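You operate a simulated robot arm through the tools that you are given. There is no shell and no other tool.

You are at the controls of a simulated two-armed robot. One attempt, no reset.

Task
Crimp the yellow lug end and stand it in the white done pot.
Fine: size wheel to the lug's colour, nest clamp shut, one full stroke, lever up, clamp open again. Where these are worked on the way, their far stop is far enough and under half their travel is too little: nest clamp.

Only the result counts: the job must be done as asked and must still hold three seconds after the hand-in. Knocking over, shifting, dropping, spilling or breaking anything else fails it.

Robot
Two 7-joint arms with fingered hands on one trunk that stands fixed in place. Base frame: the origin is at the foot of the trunk, x ahead of it, y to its left, z up; the work surface is at about z = 82. Units: cm, degrees, N and s.
The left shoulder is at [7, 14.2, 118.9], the right one opposite. With the tool pointing down near the work surface each hand reaches from about 38 to 78 cm from the base axis, measured 20 degrees to its own side. Payload 3.6 kg a hand.
Tool frame (each hand has its own): the origin (TCP) lies between the finger pads and is the grasp point; the fingertips stand 2.5 cm ahead of it; z points along the fingers, y is the line along which they close. The gripper opens to 8.8 cm; its body begins 2.9 cm behind the TCP. The gripper is a hand of 5 fingers: y runs from the thumb to the fingers, the wrist lies at [-1.3, -9.7, -16.2] in the tool frame, and closing takes about 1.5 s.
Orientation is that of the tool frame in the base frame, as a unit quaternion [w, x, y, z]. With the fingers straight down and the wrist toward the robot, the tool's x, y and z point along [0, 1, 0], [1, 0, 0] and [0, 0, -1] of the base frame.

Tools
- The arms move only by the tool move_arm. It takes "left_series", "right_series" or both (then of equal length, played together; a hand with none holds still); each is a list of rows, each a list of 2 entries, a list of its own where there are three numbers: the shift along the tool's x, y, z in units of 40 mm (1.0 is 40 mm), then the turn, a rotation vector about the tool's x, y, z in units of 8 degrees (1.0 is 8 degrees). In form: [[[dx, dy, dz], [wx, wy, wz]], ...]. A call has 1 to 20 rows; each row shifts and turns the commanded pose from where the row before left it, along the tool's axes as they then stand. "left_gripper" and "right_gripper" are, for a hand that has rows, the finger opening in cm, from 0 to 8.8, set as the call begins (left out, the last holds). A call with a number of a shift or a turn outside -1 to 1 is refused whole. Each row takes 0.2 s and may step no farther than 5 cm and 8.6 degrees from the row before; otherwise, or with a gripper value out of range, the whole call is refused. A pose out of reach is approached as far as the arm can. The call stops where the force on the tool passes 40 N (or 10 N more than at its start, if that is more) or the arm is blocked; 0.2 s more then pass. Each finger travels about 7.2 cm/s and halts on what it meets, pressing with about 24 N; the grip force reading is that of the motor and also rises with nothing between the fingers. The clock runs only during rows and for 0.2 s after the last one: add rows that do not move to give the fingers time. It gives the time, the measured TCP pose, the force on the tool (base axes), the opening and the grip force at its end, in the units of the frame above (readings bear some noise), with the torque about the TCP (base axes, N m) and any sound that the robot's microphone picked up.
- Cameras (640 x 400 px; columns grow to the right, rows downward): "scene" is now at [12.86, 3.14, 144.47]; the picture's right is [0.34, -0.94, 0.00], its down [-0.49, -0.18, -0.85] and it looks along [0.80, 0.29, -0.52] (base axes); focal length 268 px, centre (320, 200). "left" rides on the left gripper at [-5.9, -7.9, -10.5] in its tool frame; the picture's right is [-0.73, -0.32, 0.61], its down [0.62, -0.68, 0.38] and it looks along [0.29, 0.66, 0.70] (tool axes); focal length 234 px, centre (320, 200). "right" rides on the right gripper at [5.9, -7.9, -10.5] in its tool frame; the picture's right is [-0.73, 0.32, -0.61], its down [-0.62, -0.68, 0.38] and it looks along [-0.29, 0.66, 0.70] (tool axes); focal length 234 px, centre (320, 200). There is no depth. A picture from a camera that has moved, and an enlarged one, comes with that camera's place and axes in the base frame and with its lens. The place of the scene camera against the robot may be out by one fixed shift of up to 2.5 cm in any direction.
- get_image(camera): a new picture of that camera. It takes no simulated time.
- raise_lower(by): slides the trunk up (or, below 0, down) by that many cm; the arms and the scene camera ride with it, the base frame stays. It gives what a move gives, with no picture.
- curl_fingers(index, middle, ring, little, thumb_bend, thumb_turn, hand): sets how far each is bent, from 0 (flat) to 100 (curled in); at 30 the hand is open as for a grip, at 70 the pads meet at the TCP. One left out holds its place. A second passes; each finger stops where it meets its share of the squeeze, and holds until it gets a number again. A gripper value or a shape takes the hand back. It gives what a move gives, with no picture; readings hold the bend of each and the force on index, middle, ring, little, thumb and palm. thumb_turn goes from beside the hand (0) to across from the fingers (100), as for a grip.
- grasp_type(shape, hand): the hand has 5 fingers and takes this shape, open, in about a second: jaw (thumb against the fingers, like two jaws); tri (thumb and two fingers); tip (a fingertip pinch); poke (one finger out to press); point (the index stretched); flat (the hand flat); cup (the hand cupped); fist (a fist). The gripper value then closes the fingers along that shape, each until it touches; the sizes above hold for jaw. It gives what a move gives, with no picture.
- head_to(pan, tilt): turns the head with the scene camera to pan (to the left, within 86 degrees either way) and tilt (down, from -29 to 69), counted from straight ahead of the robot. It gives what a move gives.
- close_up(camera, box): a new picture of the part [left, top, right, bottom] of that camera's present view, enlarged. It takes no simulated time.
- close_job(): hands the job in; it is judged then, once.

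Nothing tells you positions but the pictures and the camera data. Unless the task says otherwise, let go and move clear before handing in.

The tools are called after "Emit:" by a JSON object that holds its "op" and its "data". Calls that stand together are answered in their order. move_arm: Moves the arms, as the interface text tells. Its arguments: {"type":"object","properties":{"left_series":{"type":"array"},"left_gripper":{"type":"number"},"right_series":{"type":"array"},"right_gripper":{"type":"number"}},"required":[]} The other tools are called the same way: raise_lower (by) moves the trunk up or down; grasp_type (shape, hand) gives the hand a shape; curl_fingers (index, middle, ring, little, thumb_bend, thumb_turn, hand) moves the fingers one by one; head_to (pan, tilt) turns the head that bears the scene camera; get_image (camera) takes a picture; close_up (camera, box) takes an enlarged picture of a part of a camera's view; close_job () hands the job in.

At the start:

```text
time_s: 0.0
left_tcp_pos: [45.05, 34.6, 124.94]
left_tcp_rot: [0.0, 0.707, 0.707, 0.0]
left_contact_force: [-0.2, 0.2, 0.1]
left_wrist_torque: [0.0, 0.05, 0.0]
left_finger_gap: 8.76
left_grip_force: 0.0
left_shape: jaw
left_bend: [30.0, 30.0, 30.0, 30.0, 30.0, 98.0]
left_finger forces: [0.0, 0.0, 0.0, 0.1, 0.1, 0.1]
right_tcp_pos: [56.98, -4.22, 128.71]
right_tcp_rot: [0.0, 0.707, 0.708, 0.0]
right_contact_force: [-0.5, -0.2, 0.2]
right_wrist_torque: [-0.03, 0.0, -0.02]
right_finger_gap: 8.78
right_grip_force: 0.1
right_shape: jaw
right_bend: [30.0, 30.0, 30.0, 30.0, 30.0, 98.0]
right_finger forces: [0.0, 0.1, 0.0, 0.0, 0.0, 0.0]
trunk travel left (down, up): [-72.5, 21.5]
head pan, tilt (commanded): [19.9, 31.7]
```

scene: 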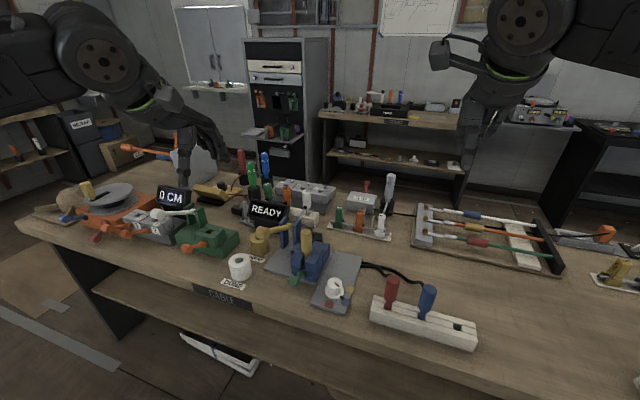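
right: 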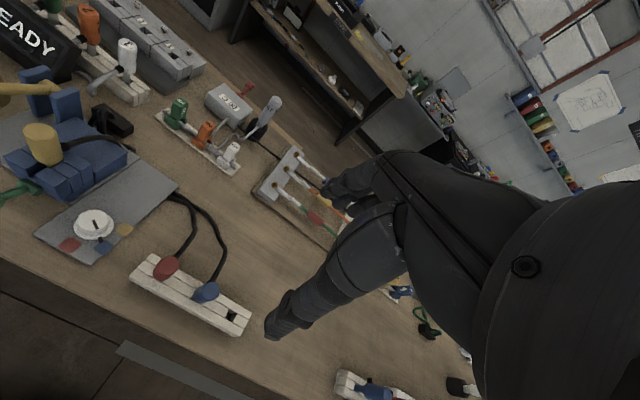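
left: 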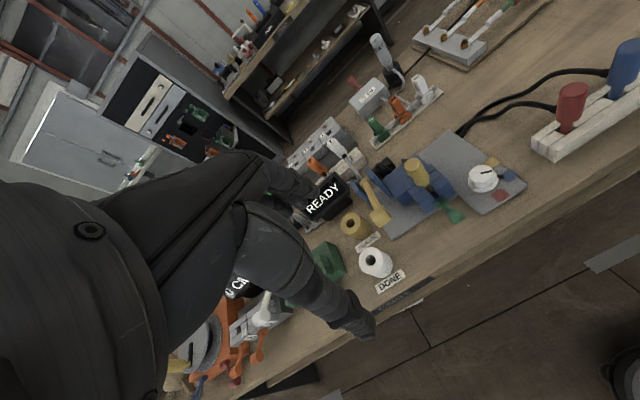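

I see a workbench with a crimping station (blue press with wheel, lever), pots, and other stations. I'll look closer at the relevant parts first before moving anything.

Emit:
{"op": "close_up", "data": {"camera": "scene", "box": [220, 180, 380, 320]}}

Emit:
{"op": "close_up", "data": {"camera": "left", "box": [300, 120, 540, 300]}}

Emit:
{"op": "close_up", "data": {"camera": "right", "box": [0, 40, 200, 280]}}

Emit:
{"op": "close_up", "data": {"camera": "scene", "box": [400, 180, 640, 300]}}

```text
2.86 times, centred on (300, 250) of scene
camera zoom: at [12.86, 3.14, 144.47], right [0.34, -0.94, 0.0], down [-0.49, -0.18, -0.85], along [0.8, 0.29, -0.52], focal length 767 px, centre (377, 57)
```

zoom: 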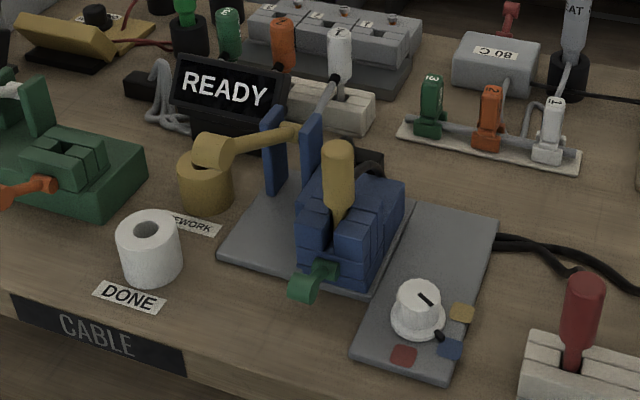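

```text
2.22 times, centred on (420, 210) of left
camera zoom: at [37.06, 28.69, 135.34], right [-0.32, -0.73, -0.61], down [-0.68, 0.62, -0.38], along [0.66, 0.29, -0.7], focal length 520 px, centre (98, 178)
```

zoom: 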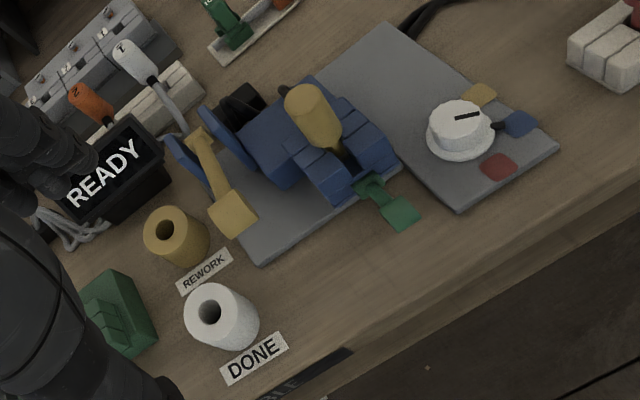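

```text
1.67 times, centred on (100, 160) of right
camera zoom: at [49.1, 1.57, 139.22], right [0.32, -0.73, 0.61], down [-0.68, -0.62, -0.38], along [0.66, -0.29, -0.7], focal length 390 px, centre (687, 267)
```

zoom: 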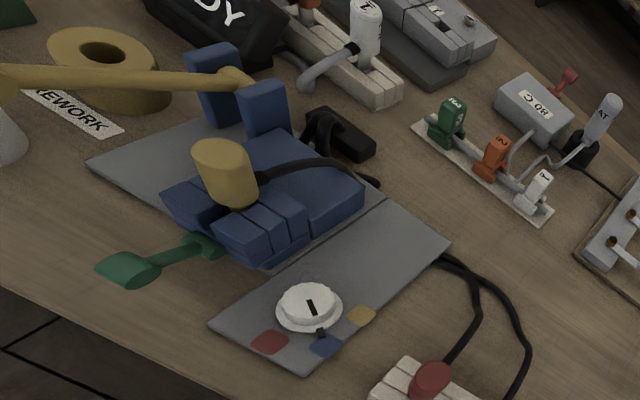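

```text
2.67 times, centred on (520, 240) of scene
camera zoom: at [12.86, 3.14, 144.47], right [0.34, -0.94, 0.0], down [-0.49, -0.18, -0.85], along [0.8, 0.29, -0.52], focal length 716 px, centre (-213, 93)
```

zoom: 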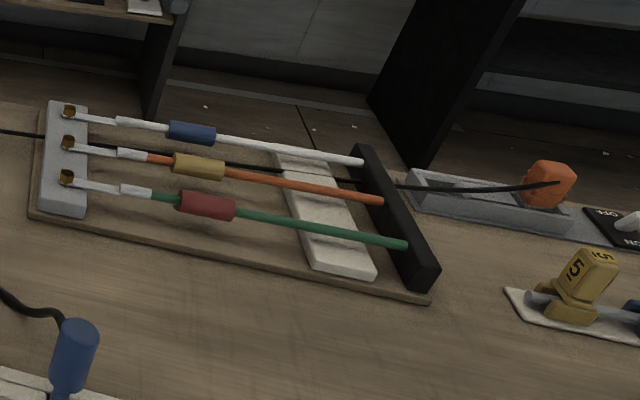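

I see a blue press with a yellow lever, a green clamp handle, a white dial and a yellow cylinder that may be the lug. I'll zoom further to identify the parts.

Emit:
{"op": "close_up", "data": {"camera": "scene", "box": [270, 205, 350, 285]}}

Emit:
{"op": "close_up", "data": {"camera": "left", "box": [360, 140, 480, 230]}}

Emit:
{"op": "close_up", "data": {"camera": "right", "box": [0, 60, 140, 200]}}

Emit:
{"op": "close_up", "data": {"camera": "scene", "box": [310, 265, 370, 315]}}

```text
5.00 times, centred on (310, 245) of scene
camera zoom: at [12.86, 3.14, 144.47], right [0.34, -0.94, 0.0], down [-0.49, -0.18, -0.85], along [0.8, 0.29, -0.52], focal length 1342 px, centre (370, -25)
```

zoom: 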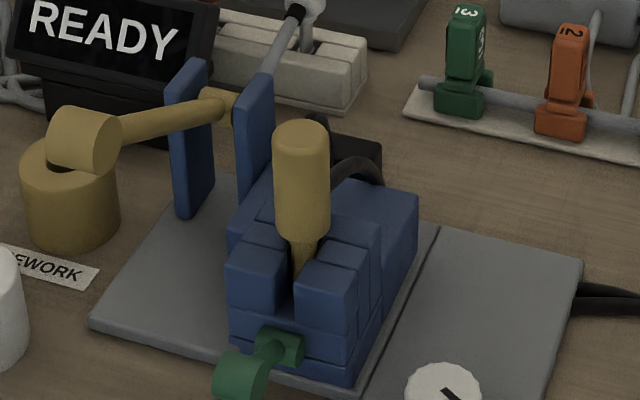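

```text
4.44 times, centred on (420, 185) of left
camera zoom: at [37.06, 28.69, 135.34], right [-0.32, -0.73, -0.61], down [-0.68, 0.62, -0.38], along [0.66, 0.29, -0.7], focal length 1041 px, centre (-124, 267)
```

zoom: 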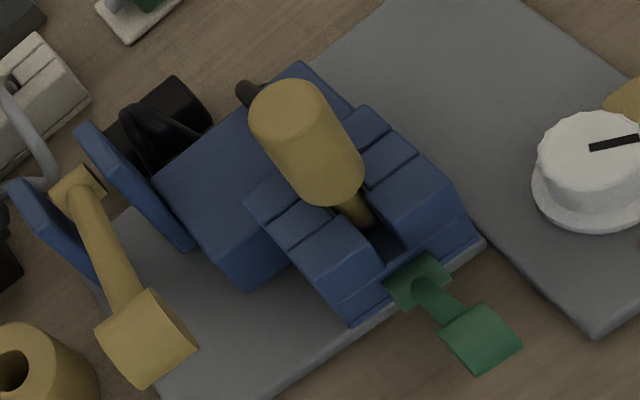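

```text
2.86 times, centred on (70, 130) of right
camera zoom: at [49.1, 1.57, 139.22], right [0.32, -0.73, 0.61], down [-0.68, -0.62, -0.38], along [0.66, -0.29, -0.7], focal length 669 px, centre (1034, 400)
```

zoom: 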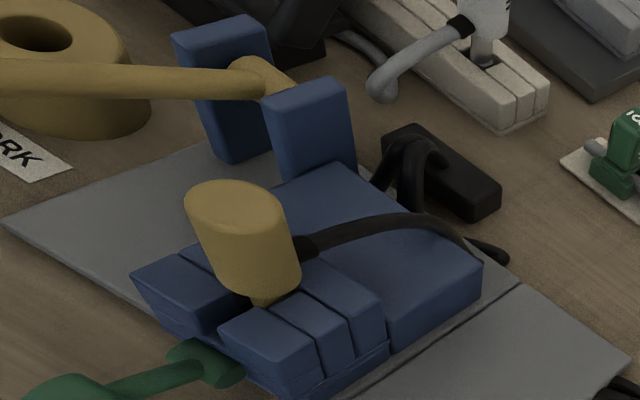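

```text
8.00 times, centred on (340, 290) of scene
camera zoom: at [12.86, 3.14, 144.47], right [0.34, -0.94, 0.0], down [-0.49, -0.18, -0.85], along [0.8, 0.29, -0.52], focal length 2147 px, centre (160, -520)
```

zoom: 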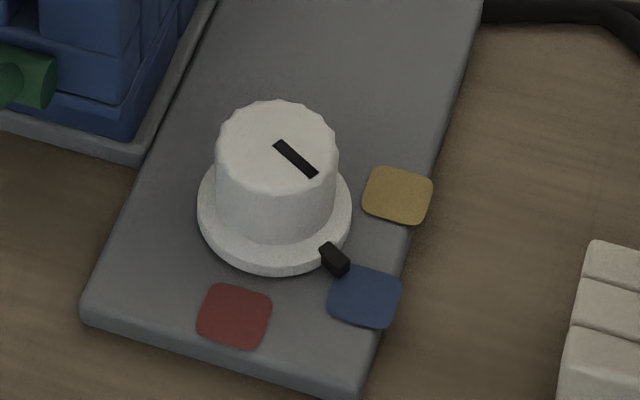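

The yellow lug already sits in the blue nest. The green handle is the nest clamp, the dial points at blue, and the yellow lever hinges between the blue posts at about [71, 34, 94], with its knob at about [57, 34, 102]. I'll bring the right hand closer to use its camera for a better view.

Emit:
{"op": "move_arm", "data": {"right_series": [[[0.675, -0.29, 0.696], [0, 0, 0]], [[0.675, -0.29, 0.696], [0, 0, 0]], [[0.675, -0.29, 0.696], [0, 0, 0]], [[0.675, -0.29, 0.696], [0, 0, 0]], [[0.675, -0.29, 0.696], [0, 0, 0]], [[0.675, -0.29, 0.696], [0, 0, 0]], [[0, 0, 0], [0, 0, 0]]]}}

Emit:
{"op": "get_image", "data": {"camera": "right"}}

Emit:
{"op": "get_image", "data": {"camera": "scene"}}

```text
time_s: 1.6
left_tcp_pos: [45.06, 34.45, 124.79]
left_tcp_rot: [0.0, 0.707, 0.707, 0.0]
left_contact_force: [-0.1, -0.5, 0.3]
left_wrist_torque: [-0.02, -0.02, -0.01]
left_finger_gap: 8.77
left_grip_force: 0.0
left_shape: jaw
left_bend: [30.0, 30.0, 30.0, 30.0, 30.0, 98.0]
left_finger forces: [0.0, 0.1, 0.0, 0.0, 0.1, 0.0]
right_tcp_pos: [50.27, 11.89, 112.07]
right_tcp_rot: [0.0, 0.707, 0.707, 0.001]
right_contact_force: [0.2, -0.8, -0.4]
right_wrist_torque: [0.01, 0.01, -0.01]
right_finger_gap: 8.78
right_grip_force: 0.0
right_shape: jaw
right_bend: [30.0, 30.0, 30.0, 30.0, 30.0, 98.0]
right_finger forces: [0.0, 0.1, 0.1, 0.0, 0.1, 0.0]
trunk travel left (down, up): [-72.5, 21.5]
head pan, tilt (commanded): [19.9, 31.7]
```

```text
taken
camera right: at [42.5, 17.7, 122.51], right [0.32, -0.73, 0.61], down [-0.68, -0.62, -0.38], along [0.66, -0.29, -0.7], focal length 234 px, centre (320, 200)
```

right: 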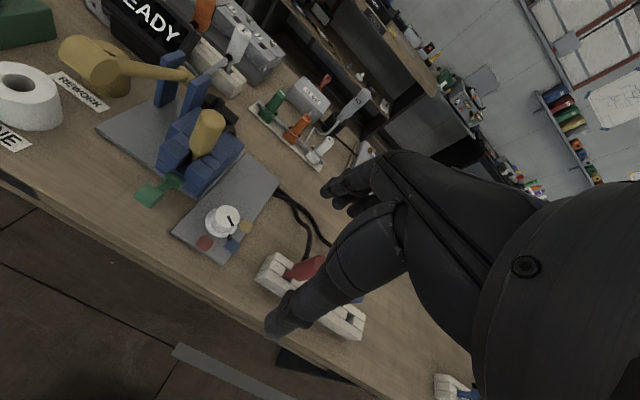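

```text
taken
camera scene: at [12.85, 3.07, 144.47], right [0.34, -0.94, 0.0], down [-0.49, -0.18, -0.85], along [0.8, 0.29, -0.52], focal length 268 px, centre (320, 200)
```

scene: 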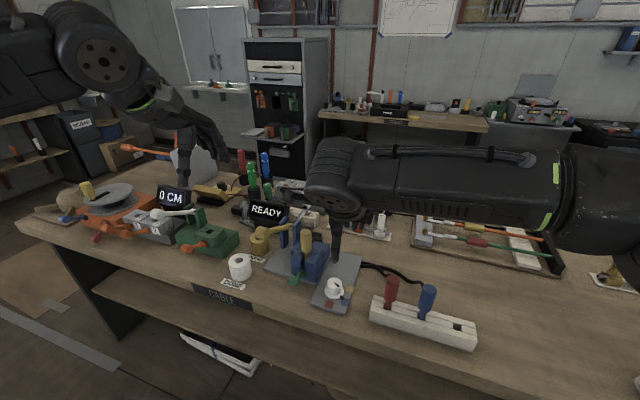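

Emit:
{"op": "close_up", "data": {"camera": "right", "box": [90, 50, 270, 210]}}

Emit:
{"op": "close_up", "data": {"camera": "right", "box": [120, 150, 270, 270]}}

Emit:
{"op": "close_up", "data": {"camera": "right", "box": [0, 0, 220, 150]}}

```text
2.50 times, centred on (180, 130) of right
camera zoom: at [42.5, 17.7, 122.51], right [0.32, -0.73, 0.61], down [-0.68, -0.62, -0.38], along [0.66, -0.29, -0.7], focal length 585 px, centre (670, 375)
```

zoom: 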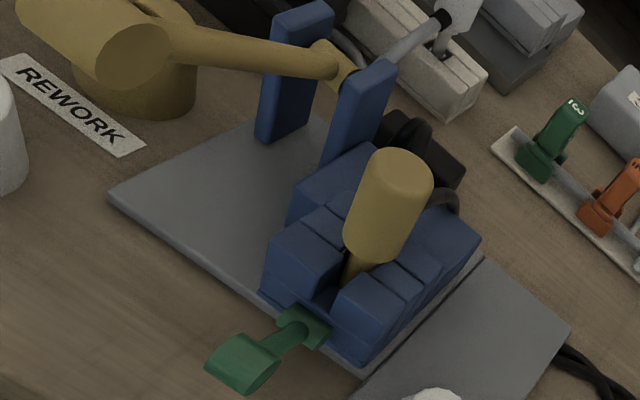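

```text
3.33 times, centred on (195, 210) of right
camera zoom: at [42.5, 17.7, 122.51], right [0.32, -0.73, 0.61], down [-0.68, -0.62, -0.38], along [0.66, -0.29, -0.7], focal length 781 px, centre (737, 167)
```

zoom: 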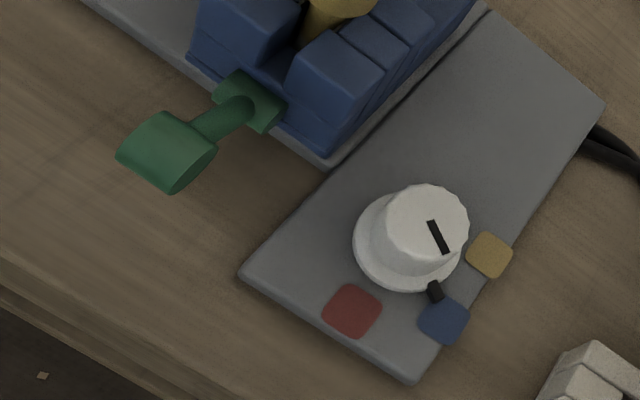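

```text
2.67 times, centred on (110, 75) of right
camera zoom: at [42.5, 17.7, 122.51], right [0.32, -0.73, 0.61], down [-0.68, -0.62, -0.38], along [0.66, -0.29, -0.7], focal length 624 px, centre (880, 533)
```

zoom: 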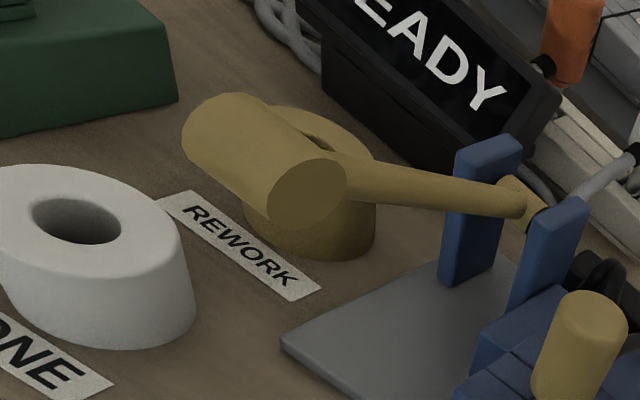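

The dial top is at about [59.5, 16.1, 89], and its marks sit roughly 60° apart. I'll lower the left hand to get a close second view of the lever, clamp and pot.

Emit:
{"op": "move_arm", "data": {"left_series": [[[0.47, 0.31, 0.675], [0, 0, 0]], [[0.47, 0.31, 0.675], [0, 0, 0]], [[0.47, 0.31, 0.675], [0, 0, 0]], [[0.47, 0.31, 0.675], [0, 0, 0]], [[0, 0, 0], [0, 0, 0]], [[0, 0, 0], [0, 0, 0]]]}}

Emit:
{"op": "get_image", "data": {"camera": "left"}}

Emit:
{"op": "close_up", "data": {"camera": "left", "box": [400, 60, 580, 220]}}

Emit:
{"op": "close_up", "data": {"camera": "left", "box": [340, 120, 500, 300]}}

```text
time_s: 3.0
left_tcp_pos: [49.91, 42.08, 114.08]
left_tcp_rot: [0.001, 0.707, 0.707, 0.001]
left_contact_force: [0.4, 0.2, 0.1]
left_wrist_torque: [-0.01, 0.0, 0.0]
left_finger_gap: 8.77
left_grip_force: 0.0
left_shape: jaw
left_bend: [30.0, 30.0, 30.0, 30.0, 30.0, 98.0]
left_finger forces: [0.0, 0.0, 0.0, 0.0, 0.1, 0.0]
right_tcp_pos: [50.31, 11.84, 112.1]
right_tcp_rot: [0.0, 0.707, 0.707, 0.0]
right_contact_force: [0.7, 0.5, -0.8]
right_wrist_torque: [0.01, -0.01, 0.02]
right_finger_gap: 8.78
right_grip_force: 0.0
right_shape: jaw
right_bend: [30.0, 30.0, 30.0, 30.0, 30.0, 98.0]
right_finger forces: [0.0, 0.0, 0.1, 0.0, 0.0, 0.1]
trunk travel left (down, up): [-72.5, 21.5]
head pan, tilt (commanded): [19.9, 31.7]
```

```text
taken
camera left: at [41.89, 36.25, 124.51], right [-0.32, -0.73, -0.61], down [-0.68, 0.62, -0.38], along [0.66, 0.29, -0.7], focal length 234 px, centre (320, 200)
```

left: 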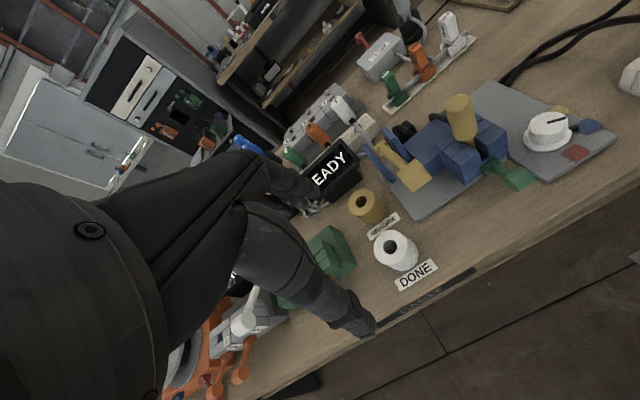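

```text
2.50 times, centred on (490, 140) of left
camera zoom: at [41.89, 36.25, 124.51], right [-0.32, -0.73, -0.61], down [-0.68, 0.62, -0.38], along [0.66, 0.29, -0.7], focal length 585 px, centre (-105, 350)
```

zoom: 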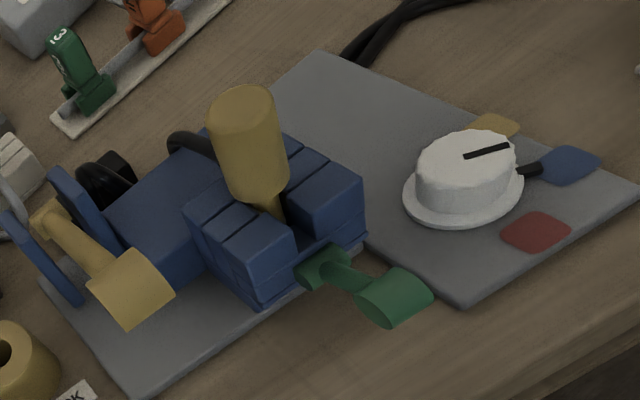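

```text
2.22 times, centred on (420, 210) of left
camera zoom: at [41.89, 36.25, 124.51], right [-0.32, -0.73, -0.61], down [-0.68, 0.62, -0.38], along [0.66, 0.29, -0.7], focal length 520 px, centre (98, 178)
```

zoom: 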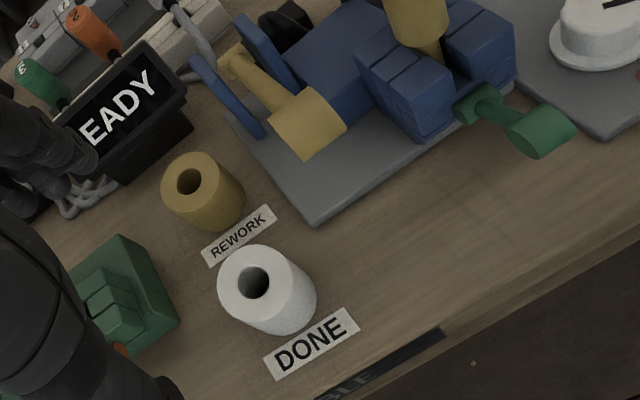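

I now have good stereo estimates: lug handle top about [63.1, 24.9, 99], lever T-handle about [58.2, 34.6, 100], and clamp handle about [54.9, 24.9, 90]. The white pot hole is at about [58.4, 43.8, 87.5]. Next I'll check how the hand shapes look before picking a grip.

Emit:
{"op": "grasp_type", "data": {"hand": "right", "shape": "tri"}}

Emit:
{"op": "grasp_type", "data": {"hand": "left", "shape": "poke"}}

Emit:
{"op": "get_image", "data": {"camera": "right"}}

Emit:
{"op": "get_image", "data": {"camera": "left"}}

Emit:
{"op": "close_up", "data": {"camera": "scene", "box": [130, 100, 430, 300]}}

```text
time_s: 3.9
left_tcp_pos: [49.91, 42.05, 114.1]
left_tcp_rot: [-0.001, 0.707, 0.707, 0.0]
left_contact_force: [-0.3, 0.2, -0.7]
left_wrist_torque: [-0.02, 0.01, -0.01]
left_finger_gap: 8.77
left_grip_force: 0.1
left_shape: jaw
left_bend: [30.0, 30.0, 30.0, 30.0, 30.0, 98.0]
left_finger forces: [0.0, 0.0, 0.1, 0.0, 0.1, 0.0]
right_tcp_pos: [50.38, 11.98, 112.08]
right_tcp_rot: [-0.001, 0.707, 0.707, 0.0]
right_contact_force: [-0.9, -0.4, -0.3]
right_wrist_torque: [0.02, -0.05, 0.02]
right_finger_gap: 8.75
right_grip_force: 0.1
right_shape: tri
right_bend: [30.0, 30.0, 99.0, 99.0, 30.0, 98.0]
right_finger forces: [0.1, 0.0, 0.1, 0.0, 0.1, 0.1]
trunk travel left (down, up): [-72.5, 21.5]
head pan, tilt (commanded): [19.9, 31.7]
```

```text
time_s: 4.8
left_tcp_pos: [49.77, 42.15, 114.14]
left_tcp_rot: [0.0, 0.707, 0.707, 0.0]
left_contact_force: [-1.1, -0.5, 0.0]
left_wrist_torque: [-0.02, 0.04, -0.01]
left_finger_gap: 0.0
left_grip_force: 0.0
left_shape: poke
left_bend: [70.0, 70.0, 99.0, 99.0, 100.0, 100.0]
left_finger forces: [0.0, 0.0, 0.0, 0.0, 0.0, 0.1]
right_tcp_pos: [50.41, 11.86, 112.15]
right_tcp_rot: [0.0, 0.707, 0.707, 0.0]
right_contact_force: [0.5, 0.2, 0.9]
right_wrist_torque: [-0.01, 0.02, -0.03]
right_finger_gap: 8.8
right_grip_force: 0.0
right_shape: tri
right_bend: [30.0, 30.0, 99.0, 99.0, 30.0, 98.0]
right_finger forces: [0.0, 0.0, 0.1, 0.1, 0.1, 0.0]
trunk travel left (down, up): [-72.5, 21.5]
head pan, tilt (commanded): [19.9, 31.7]
```

```text
taken
camera right: at [42.53, 17.74, 122.52], right [0.32, -0.73, 0.61], down [-0.68, -0.62, -0.38], along [0.66, -0.29, -0.7], focal length 234 px, centre (320, 200)
```

right: 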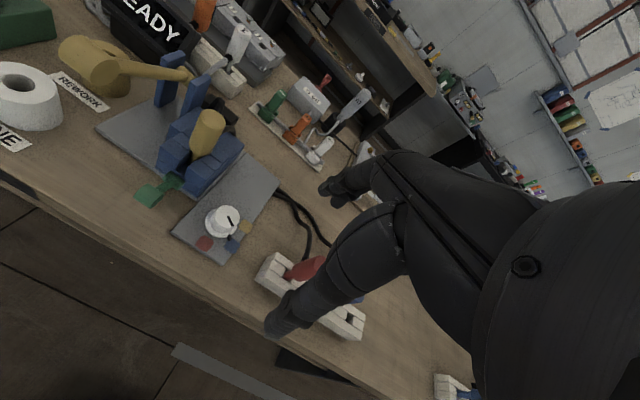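

```text
taken
camera left: at [41.9, 36.24, 124.52], right [-0.32, -0.73, -0.61], down [-0.68, 0.62, -0.38], along [0.66, 0.29, -0.7], focal length 234 px, centre (320, 200)
```

left: 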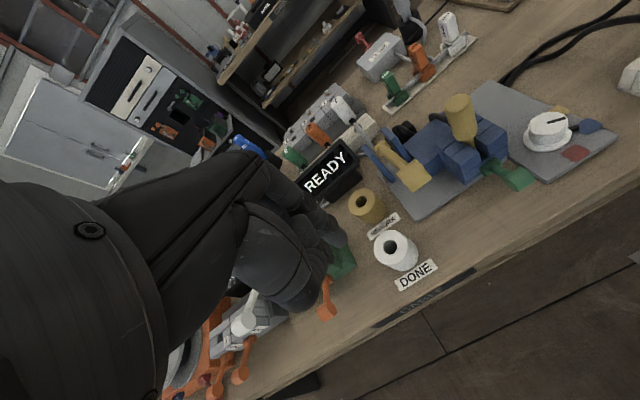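

```text
2.00 times, centred on (280, 200) of scene
camera zoom: at [12.86, 3.14, 144.47], right [0.34, -0.94, 0.0], down [-0.49, -0.18, -0.85], along [0.8, 0.29, -0.53], focal length 537 px, centre (400, 200)
```

zoom: 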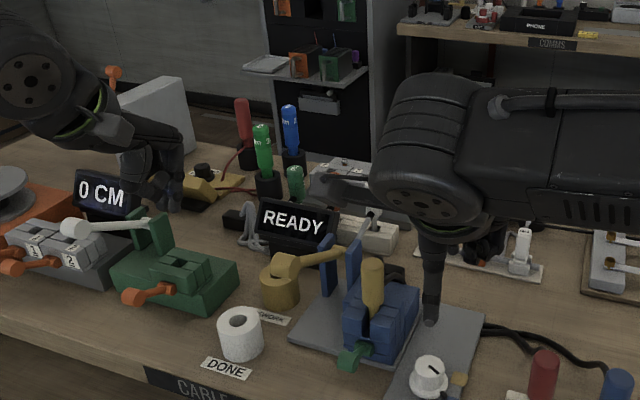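

The dial centre is about [60.1, 16.0] with its top near z = 87. The yellow mark needs about a 60° counter-clockwise turn seen from above. I'll zoom in on the nest and dial to check clearances before bringing the right hand down.

Emit:
{"op": "close_up", "data": {"camera": "right", "box": [130, 95, 250, 210]}}

Emit:
{"op": "close_up", "data": {"camera": "left", "box": [430, 85, 550, 200]}}

Emit:
{"op": "close_up", "data": {"camera": "scene", "box": [330, 200, 370, 320]}}

Emit:
{"op": "close_up", "data": {"camera": "scene", "box": [140, 130, 220, 200]}}

```text
3.48 times, centred on (190, 152) of right
camera zoom: at [42.53, 17.74, 122.52], right [0.32, -0.73, 0.61], down [-0.68, -0.62, -0.38], along [0.66, -0.29, -0.7], focal length 814 px, centre (772, 365)
```

zoom: 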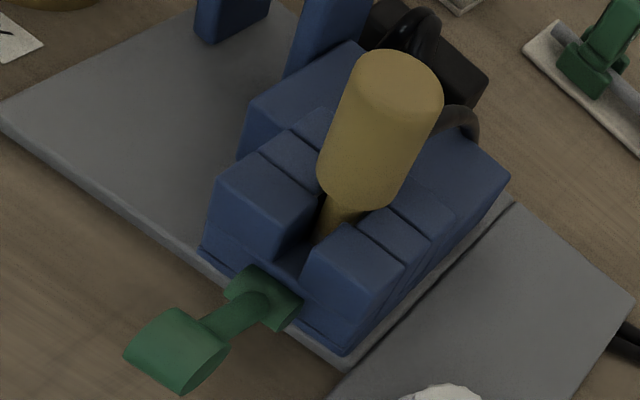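

```text
3.48 times, centred on (490, 142) of left
camera zoom: at [41.9, 36.24, 124.52], right [-0.32, -0.73, -0.61], down [-0.68, 0.62, -0.38], along [0.66, 0.29, -0.7], focal length 814 px, centre (-271, 400)
```

zoom: 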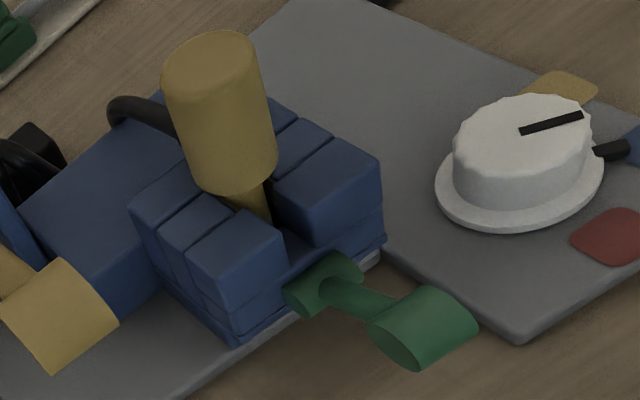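

```text
3.33 times, centred on (350, 260) of scene
camera zoom: at [12.86, 3.14, 144.47], right [0.34, -0.94, 0.0], down [-0.49, -0.18, -0.85], along [0.8, 0.29, -0.53], focal length 894 px, centre (220, 0)
```

zoom: 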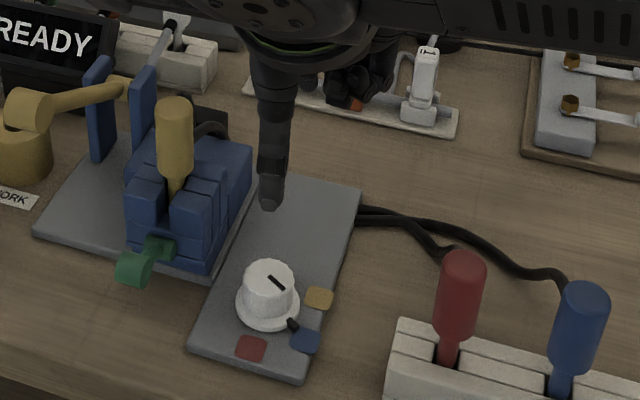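

```text
5.71 times, centred on (180, 165) of scene
camera zoom: at [12.86, 3.14, 144.47], right [0.34, -0.94, 0.0], down [-0.49, -0.18, -0.85], along [0.8, 0.29, -0.53], focal length 1533 px, centre (1120, 400)
```

zoom: 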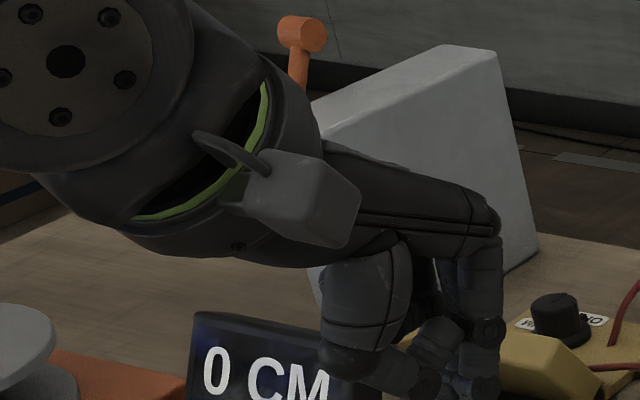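

Red and blue lugs stand in a rack to the right, so the right forearm must stay clear of them. I'll raise the trunk a little and bring the right hand (tri grip) above the dial.

Emit:
{"op": "raise_lower", "data": {"by": 5}}

Emit:
{"op": "move_arm", "data": {"right_series": [[[0.205, 0.49, 0.7], [0, 0, 0.5]], [[0.205, 0.49, 0.7], [0, 0, 0.5]], [[0.205, 0.49, 0.7], [0, 0, 0.5]], [[0.205, 0.49, 0.7], [0, 0, 0.375]], [[0.205, 0.49, 0.7], [0, 0, 0]], [[0, 0, 0], [0, 0, 0]], [[0, 0, 0], [0, 0, 0]]], "right_gripper": 8.8}}

Emit:
{"op": "get_image", "data": {"camera": "right"}}

Emit:
{"op": "get_image", "data": {"camera": "scene"}}

Emit:
{"op": "get_image", "data": {"camera": "left"}}

```text
time_s: 5.7
left_tcp_pos: [49.84, 42.21, 119.0]
left_tcp_rot: [0.0, 0.707, 0.707, -0.001]
left_contact_force: [-0.3, -0.9, -1.0]
left_wrist_torque: [-0.04, 0.03, -0.02]
left_finger_gap: 0.0
left_grip_force: 0.0
left_shape: poke
left_bend: [70.0, 70.0, 99.0, 99.0, 100.0, 100.0]
left_finger forces: [0.0, 0.1, 0.0, 0.0, 0.0, 0.1]
right_tcp_pos: [50.43, 11.86, 117.02]
right_tcp_rot: [0.0, 0.707, 0.707, 0.001]
right_contact_force: [0.5, 0.1, 0.0]
right_wrist_torque: [0.0, -0.01, 0.01]
right_finger_gap: 8.78
right_grip_force: 0.0
right_shape: tri
right_bend: [30.0, 30.0, 99.0, 99.0, 30.0, 98.0]
right_finger forces: [0.0, 0.0, 0.0, 0.0, 0.0, 0.0]
trunk travel left (down, up): [-77.5, 16.5]
head pan, tilt (commanded): [19.9, 31.7]
```

```text
time_s: 7.3
left_tcp_pos: [49.82, 42.04, 119.12]
left_tcp_rot: [0.0, 0.707, 0.707, 0.0]
left_contact_force: [-0.4, -1.0, -0.6]
left_wrist_torque: [0.01, -0.03, 0.02]
left_finger_gap: 0.0
left_grip_force: 0.0
left_shape: poke
left_bend: [70.0, 70.0, 99.0, 99.0, 100.0, 100.0]
left_finger forces: [0.0, 0.1, 0.1, 0.1, 0.1, 0.0]
right_tcp_pos: [60.48, 14.66, 102.94]
right_tcp_rot: [0.0, 0.793, 0.61, 0.0]
right_contact_force: [-0.2, 0.4, 0.6]
right_wrist_torque: [0.02, 0.01, 0.04]
right_finger_gap: 8.77
right_grip_force: 0.1
right_shape: tri
right_bend: [30.0, 30.0, 99.0, 99.0, 30.0, 98.0]
right_finger forces: [0.0, 0.0, 0.1, 0.0, 0.0, 0.0]
trunk travel left (down, up): [-77.5, 16.5]
head pan, tilt (commanded): [19.9, 31.7]
```

```text
taken
camera right: at [54.34, 22.29, 113.4], right [0.12, -0.78, 0.61], down [-0.82, -0.43, -0.38], along [0.56, -0.45, -0.7], focal length 234 px, centre (320, 200)
```

right: 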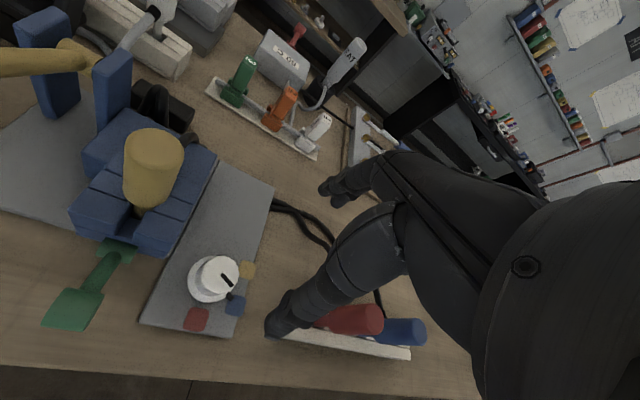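

```text
taken
camera scene: at [12.87, 3.15, 149.47], right [0.34, -0.94, 0.0], down [-0.49, -0.18, -0.85], along [0.8, 0.29, -0.53], focal length 268 px, centre (320, 200)
```

scene: 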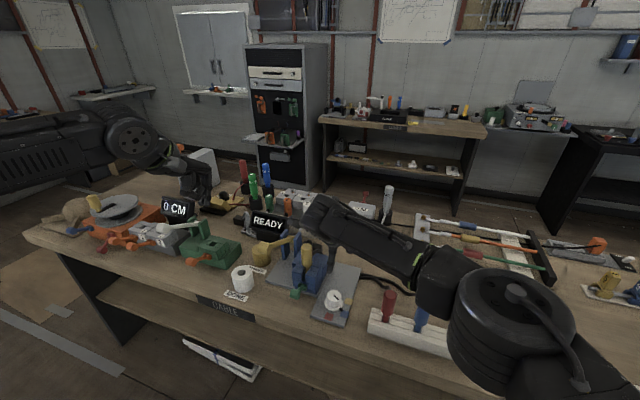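

```text
taken
camera left: at [41.9, 36.25, 129.52], right [-0.32, -0.73, -0.61], down [-0.68, 0.62, -0.38], along [0.66, 0.29, -0.7], focal length 234 px, centre (320, 200)
```

left: 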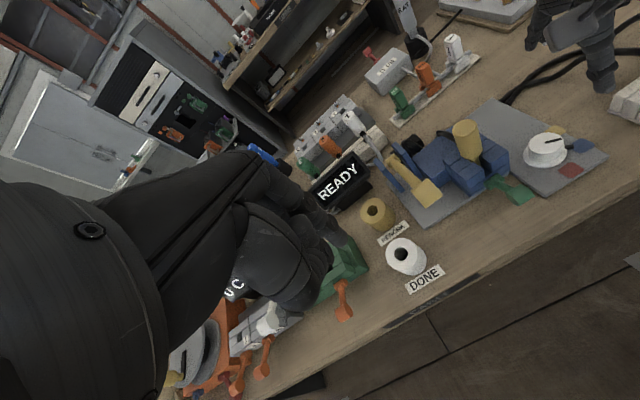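

The hand is above the dial area and clear of the rack. I'll zoom in to refine the dial centre before descending.

Emit:
{"op": "close_up", "data": {"camera": "right", "box": [150, 220, 280, 340]}}

Emit:
{"op": "close_up", "data": {"camera": "left", "box": [480, 0, 640, 220]}}

Emit:
{"op": "close_up", "data": {"camera": "scene", "box": [300, 180, 480, 330]}}

```text
3.33 times, centred on (215, 280) of right
camera zoom: at [54.34, 22.29, 113.4], right [0.12, -0.78, 0.61], down [-0.82, -0.43, -0.38], along [0.56, -0.45, -0.7], focal length 781 px, centre (670, -67)
```

zoom: 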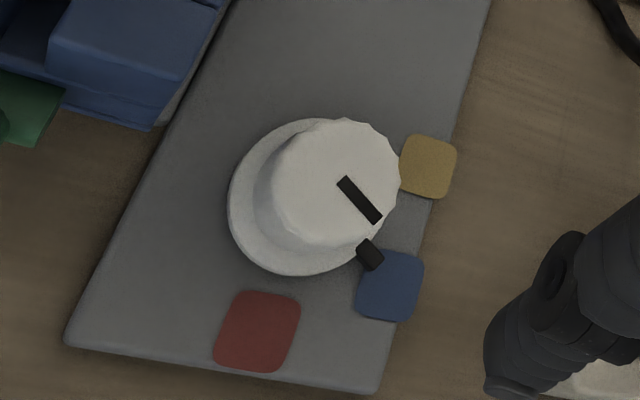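

```text
1.82 times, centred on (560, 110) of left
camera zoom: at [41.9, 36.25, 129.52], right [-0.32, -0.73, -0.61], down [-0.68, 0.62, -0.38], along [0.66, 0.29, -0.7], focal length 426 px, centre (-116, 364)
```

zoom: 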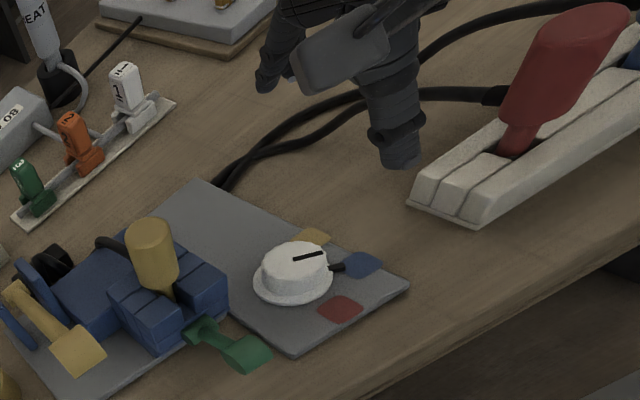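

```text
2.67 times, centred on (390, 255) of scene
camera zoom: at [12.87, 3.15, 149.47], right [0.34, -0.94, 0.0], down [-0.49, -0.18, -0.85], along [0.8, 0.29, -0.53], focal length 716 px, centre (133, 53)
```

zoom: 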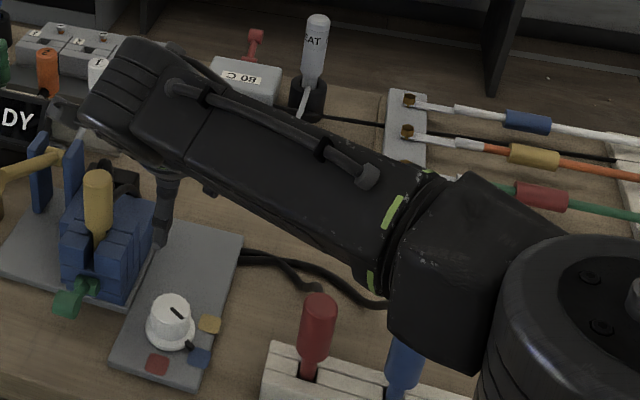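

The refined dial centre is [60.4, 16.1] with its top at about 86.9. I'll centre over it and descend to just above.

Emit:
{"op": "move_arm", "data": {"right_series": [[[0.171, -0.056, 0.3], [0, 0, 0]], [[0.171, -0.056, 0.7], [0, 0, 0]], [[0, 0, 0.8], [0, 0, 0]], [[0, 0, 0.8], [0, 0, 0]], [[0, 0, 0], [0, 0, 0]], [[0, 0, 0], [0, 0, 0]]]}}

Emit:
{"op": "get_image", "data": {"camera": "right"}}

Emit:
{"op": "get_image", "data": {"camera": "left"}}

Emit:
{"op": "close_up", "data": {"camera": "left", "box": [420, 60, 640, 220]}}

Emit:
{"op": "close_up", "data": {"camera": "scene", "box": [260, 180, 440, 330]}}

```text
time_s: 8.7
left_tcp_pos: [49.83, 42.02, 119.1]
left_tcp_rot: [0.0, 0.708, 0.707, 0.0]
left_contact_force: [1.1, -0.6, -0.3]
left_wrist_torque: [-0.01, 0.03, 0.01]
left_finger_gap: 0.03
left_grip_force: 0.0
left_shape: poke
left_bend: [70.0, 70.0, 99.0, 99.0, 100.0, 100.0]
left_finger forces: [0.1, 0.1, 0.1, 0.0, 0.0, 0.0]
right_tcp_pos: [60.52, 14.73, 94.55]
right_tcp_rot: [0.0, 0.793, 0.609, 0.0]
right_contact_force: [0.5, -0.3, 0.7]
right_wrist_torque: [0.01, 0.01, 0.02]
right_finger_gap: 8.78
right_grip_force: 0.1
right_shape: tri
right_bend: [30.0, 30.0, 99.0, 99.0, 30.0, 98.0]
right_finger forces: [0.1, 0.1, 0.0, 0.0, 0.0, 0.0]
right hand out of reach, approached as far as the arm can: row 3, 4
trunk travel left (down, up): [-77.5, 16.5]
head pan, tilt (commanded): [19.9, 31.7]
```

```text
taken
camera right: at [54.46, 22.48, 105.04], right [0.12, -0.78, 0.61], down [-0.82, -0.43, -0.38], along [0.56, -0.45, -0.7], focal length 234 px, centre (320, 200)
```

right: 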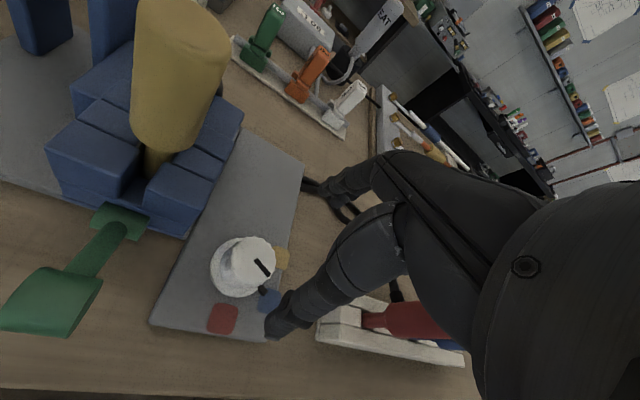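

```text
taken
camera left: at [41.89, 36.23, 129.53], right [-0.32, -0.73, -0.61], down [-0.68, 0.62, -0.38], along [0.66, 0.29, -0.7], focal length 234 px, centre (320, 200)
```

left: 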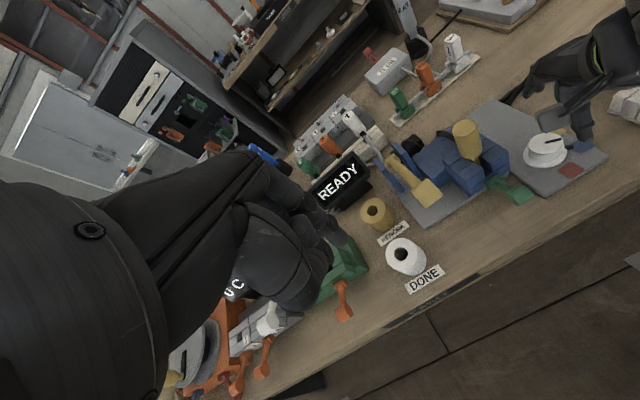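

```text
2.50 times, centred on (530, 140) of left
camera zoom: at [41.89, 36.23, 129.53], right [-0.32, -0.73, -0.61], down [-0.68, 0.62, -0.38], along [0.66, 0.29, -0.7], focal length 585 px, centre (-205, 350)
```

zoom: 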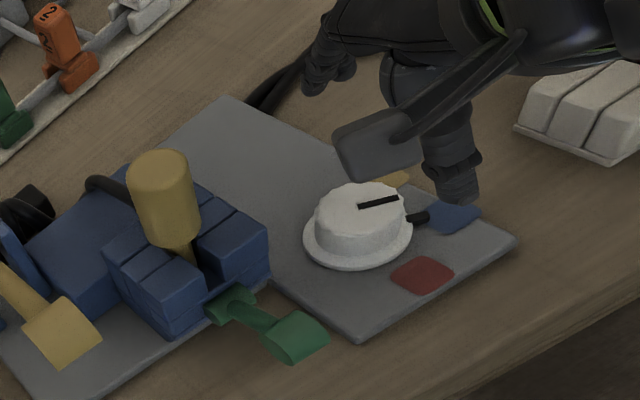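

```text
2.67 times, centred on (350, 255) of scene
camera zoom: at [12.86, 3.14, 149.47], right [0.34, -0.94, 0.0], down [-0.49, -0.18, -0.85], along [0.8, 0.29, -0.52], focal length 716 px, centre (240, 53)
```

zoom: 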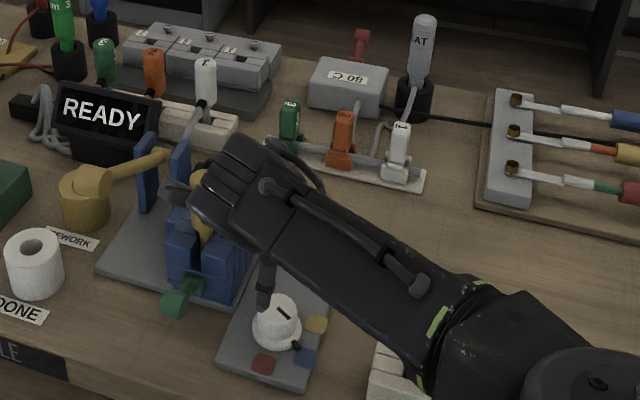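

The right arm ran out of reach at this yaw, because it's stretched across to the left. I'll lift it, turn the hand to a more natural yaw with the wrist to the right, and lower the trunk to regain reach.

Emit:
{"op": "move_arm", "data": {"right_series": [[[0, 0, -0.9], [0, 0, -0.875]], [[0, 0, -0.9], [0, 0, -0.875]], [[0, 0, -0.9], [0, 0, -0.875]], [[0, 0, -0.5], [0, 0, -0.875]], [[0, 0, 0], [0, 0, -0.875]], [[0, 0, 0], [0, 0, 0]]]}}

Emit:
{"op": "raise_lower", "data": {"by": -8}}

Emit:
{"op": "get_image", "data": {"camera": "scene"}}

Emit:
{"op": "get_image", "data": {"camera": "right"}}

```text
time_s: 10.1
left_tcp_pos: [49.83, 42.1, 118.96]
left_tcp_rot: [0.001, 0.707, 0.707, 0.0]
left_contact_force: [0.5, -0.1, -0.4]
left_wrist_torque: [0.0, 0.02, -0.03]
left_finger_gap: 0.01
left_grip_force: 0.1
left_shape: poke
left_bend: [70.0, 70.0, 99.0, 99.0, 100.0, 100.0]
left_finger forces: [0.1, 0.1, 0.0, 0.1, 0.0, 0.0]
right_tcp_pos: [60.34, 14.66, 107.38]
right_tcp_rot: [0.0, 0.573, 0.819, 0.0]
right_contact_force: [-0.5, -0.6, 0.4]
right_wrist_torque: [0.0, -0.01, 0.0]
right_finger_gap: 8.77
right_grip_force: 0.2
right_shape: tri
right_bend: [30.0, 30.0, 99.0, 99.0, 30.0, 98.0]
right_finger forces: [0.0, 0.0, 0.0, 0.0, 0.0, 0.0]
trunk travel left (down, up): [-77.5, 16.5]
head pan, tilt (commanded): [19.9, 31.7]
```

```text
time_s: 11.3
left_tcp_pos: [49.87, 42.02, 111.08]
left_tcp_rot: [-0.001, 0.707, 0.707, 0.0]
left_contact_force: [0.4, -0.8, -0.7]
left_wrist_torque: [-0.02, 0.03, -0.03]
left_finger_gap: 0.01
left_grip_force: 0.0
left_shape: poke
left_bend: [70.0, 70.0, 99.0, 99.0, 100.0, 100.0]
left_finger forces: [0.0, 0.1, 0.1, 0.0, 0.0, 0.0]
right_tcp_pos: [60.32, 14.79, 99.37]
right_tcp_rot: [0.0, 0.574, 0.819, 0.001]
right_contact_force: [-0.2, 0.5, -0.8]
right_wrist_torque: [-0.04, 0.0, 0.01]
right_finger_gap: 8.78
right_grip_force: 0.1
right_shape: tri
right_bend: [30.0, 30.0, 99.0, 99.0, 30.0, 98.0]
right_finger forces: [0.0, 0.0, 0.0, 0.1, 0.0, 0.1]
trunk travel left (down, up): [-69.5, 24.5]
head pan, tilt (commanded): [19.9, 31.7]
```

```text
taken
camera scene: at [12.85, 3.13, 141.47], right [0.34, -0.94, 0.0], down [-0.49, -0.18, -0.85], along [0.8, 0.29, -0.52], focal length 268 px, centre (320, 200)
```

scene: 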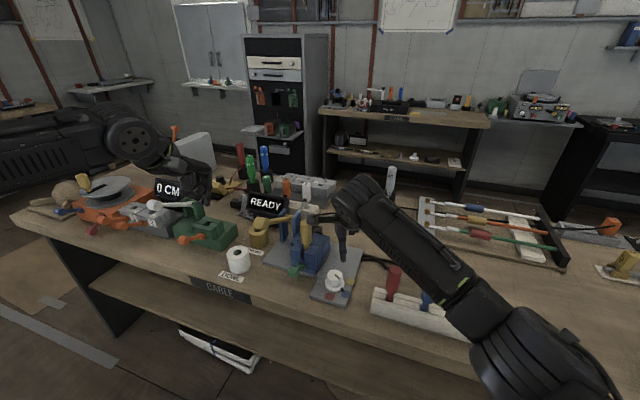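

```text
taken
camera right: at [50.99, 17.44, 109.84], right [0.55, -0.57, 0.61], down [-0.43, -0.82, -0.38], along [0.72, -0.05, -0.7], focal length 234 px, centre (320, 200)
```

right: 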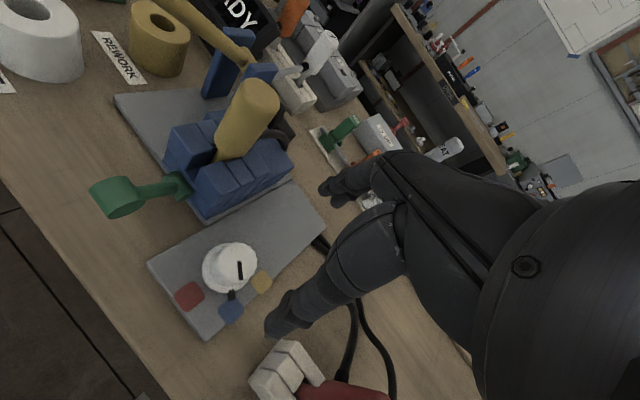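

The hand is now at a 20° yaw, just short of the dial centre. I'll shift over the dial and descend in two steps, checking reach.

Emit:
{"op": "move_arm", "data": {"right_series": [[[0.16, 0.07, 0.3], [0, 0, 0]], [[0.16, 0.07, 0.6], [0, 0, 0]], [[0, 0, 0.6], [0, 0, 0]], [[0, 0, 0.6], [0, 0, 0]], [[0, 0, 0], [0, 0, 0]], [[0, 0, 0], [0, 0, 0]]]}}

Emit:
{"op": "get_image", "data": {"camera": "right"}}

Emit:
{"op": "close_up", "data": {"camera": "left", "box": [420, 60, 640, 220]}}

Emit:
{"op": "close_up", "data": {"camera": "scene", "box": [280, 180, 460, 330]}}

```text
time_s: 12.7
left_tcp_pos: [49.89, 42.14, 111.17]
left_tcp_rot: [0.0, 0.707, 0.707, -0.001]
left_contact_force: [-0.9, 0.6, 0.0]
left_wrist_torque: [0.0, 0.0, -0.03]
left_finger_gap: 0.0
left_grip_force: 0.1
left_shape: poke
left_bend: [70.0, 70.0, 99.0, 99.0, 100.0, 100.0]
left_finger forces: [0.0, 0.0, 0.1, 0.1, 0.1, 0.0]
right_tcp_pos: [60.47, 16.21, 90.99]
right_tcp_rot: [0.0, 0.574, 0.819, 0.0]
right_contact_force: [-0.9, -0.2, -0.8]
right_wrist_torque: [0.01, 0.01, -0.02]
right_finger_gap: 8.79
right_grip_force: 0.1
right_shape: tri
right_bend: [30.0, 30.0, 99.0, 99.0, 30.0, 98.0]
right_finger forces: [0.0, 0.1, 0.0, 0.1, 0.0, 0.0]
trunk travel left (down, up): [-69.5, 24.5]
head pan, tilt (commanded): [19.9, 31.7]
```

```text
taken
camera right: at [51.13, 18.86, 101.35], right [0.55, -0.57, 0.61], down [-0.43, -0.82, -0.38], along [0.72, -0.05, -0.7], focal length 234 px, centre (320, 200)
```

right: 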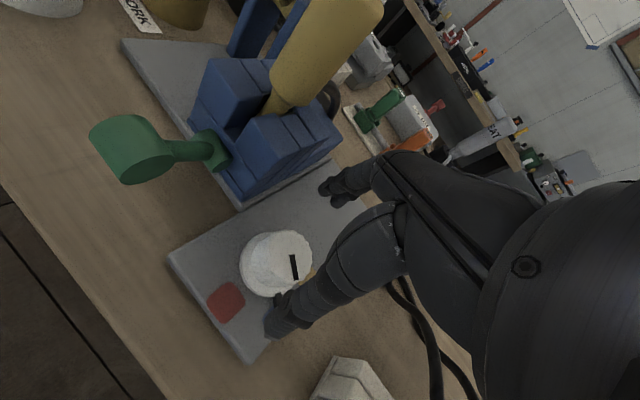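

```text
2.50 times, centred on (530, 140) of left
camera zoom: at [41.9, 36.24, 121.52], right [-0.32, -0.73, -0.61], down [-0.68, 0.62, -0.38], along [0.66, 0.29, -0.7], focal length 585 px, centre (-205, 350)
```

zoom: 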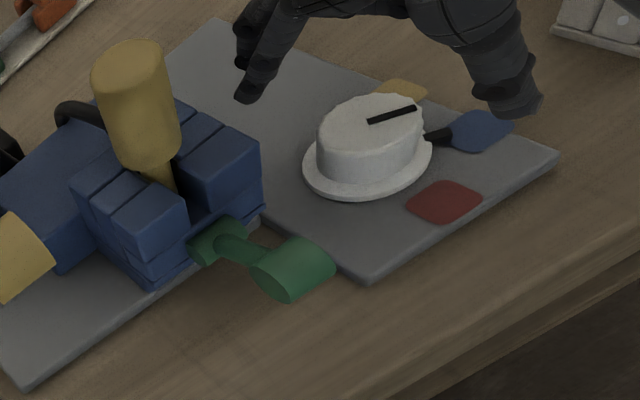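

```text
2.67 times, centred on (370, 255) of scene
camera zoom: at [12.86, 3.14, 141.47], right [0.34, -0.94, 0.0], down [-0.49, -0.18, -0.85], along [0.8, 0.29, -0.53], focal length 716 px, centre (187, 53)
```

zoom: 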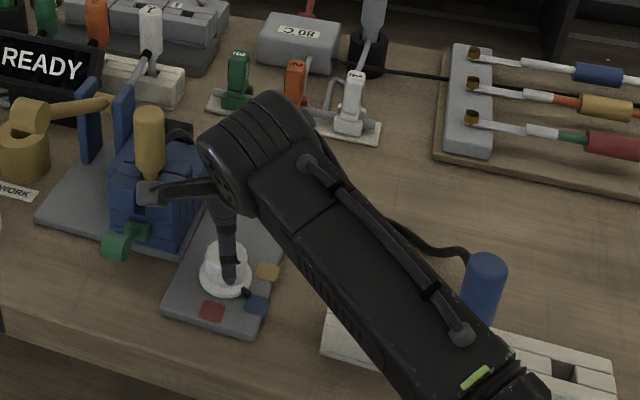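

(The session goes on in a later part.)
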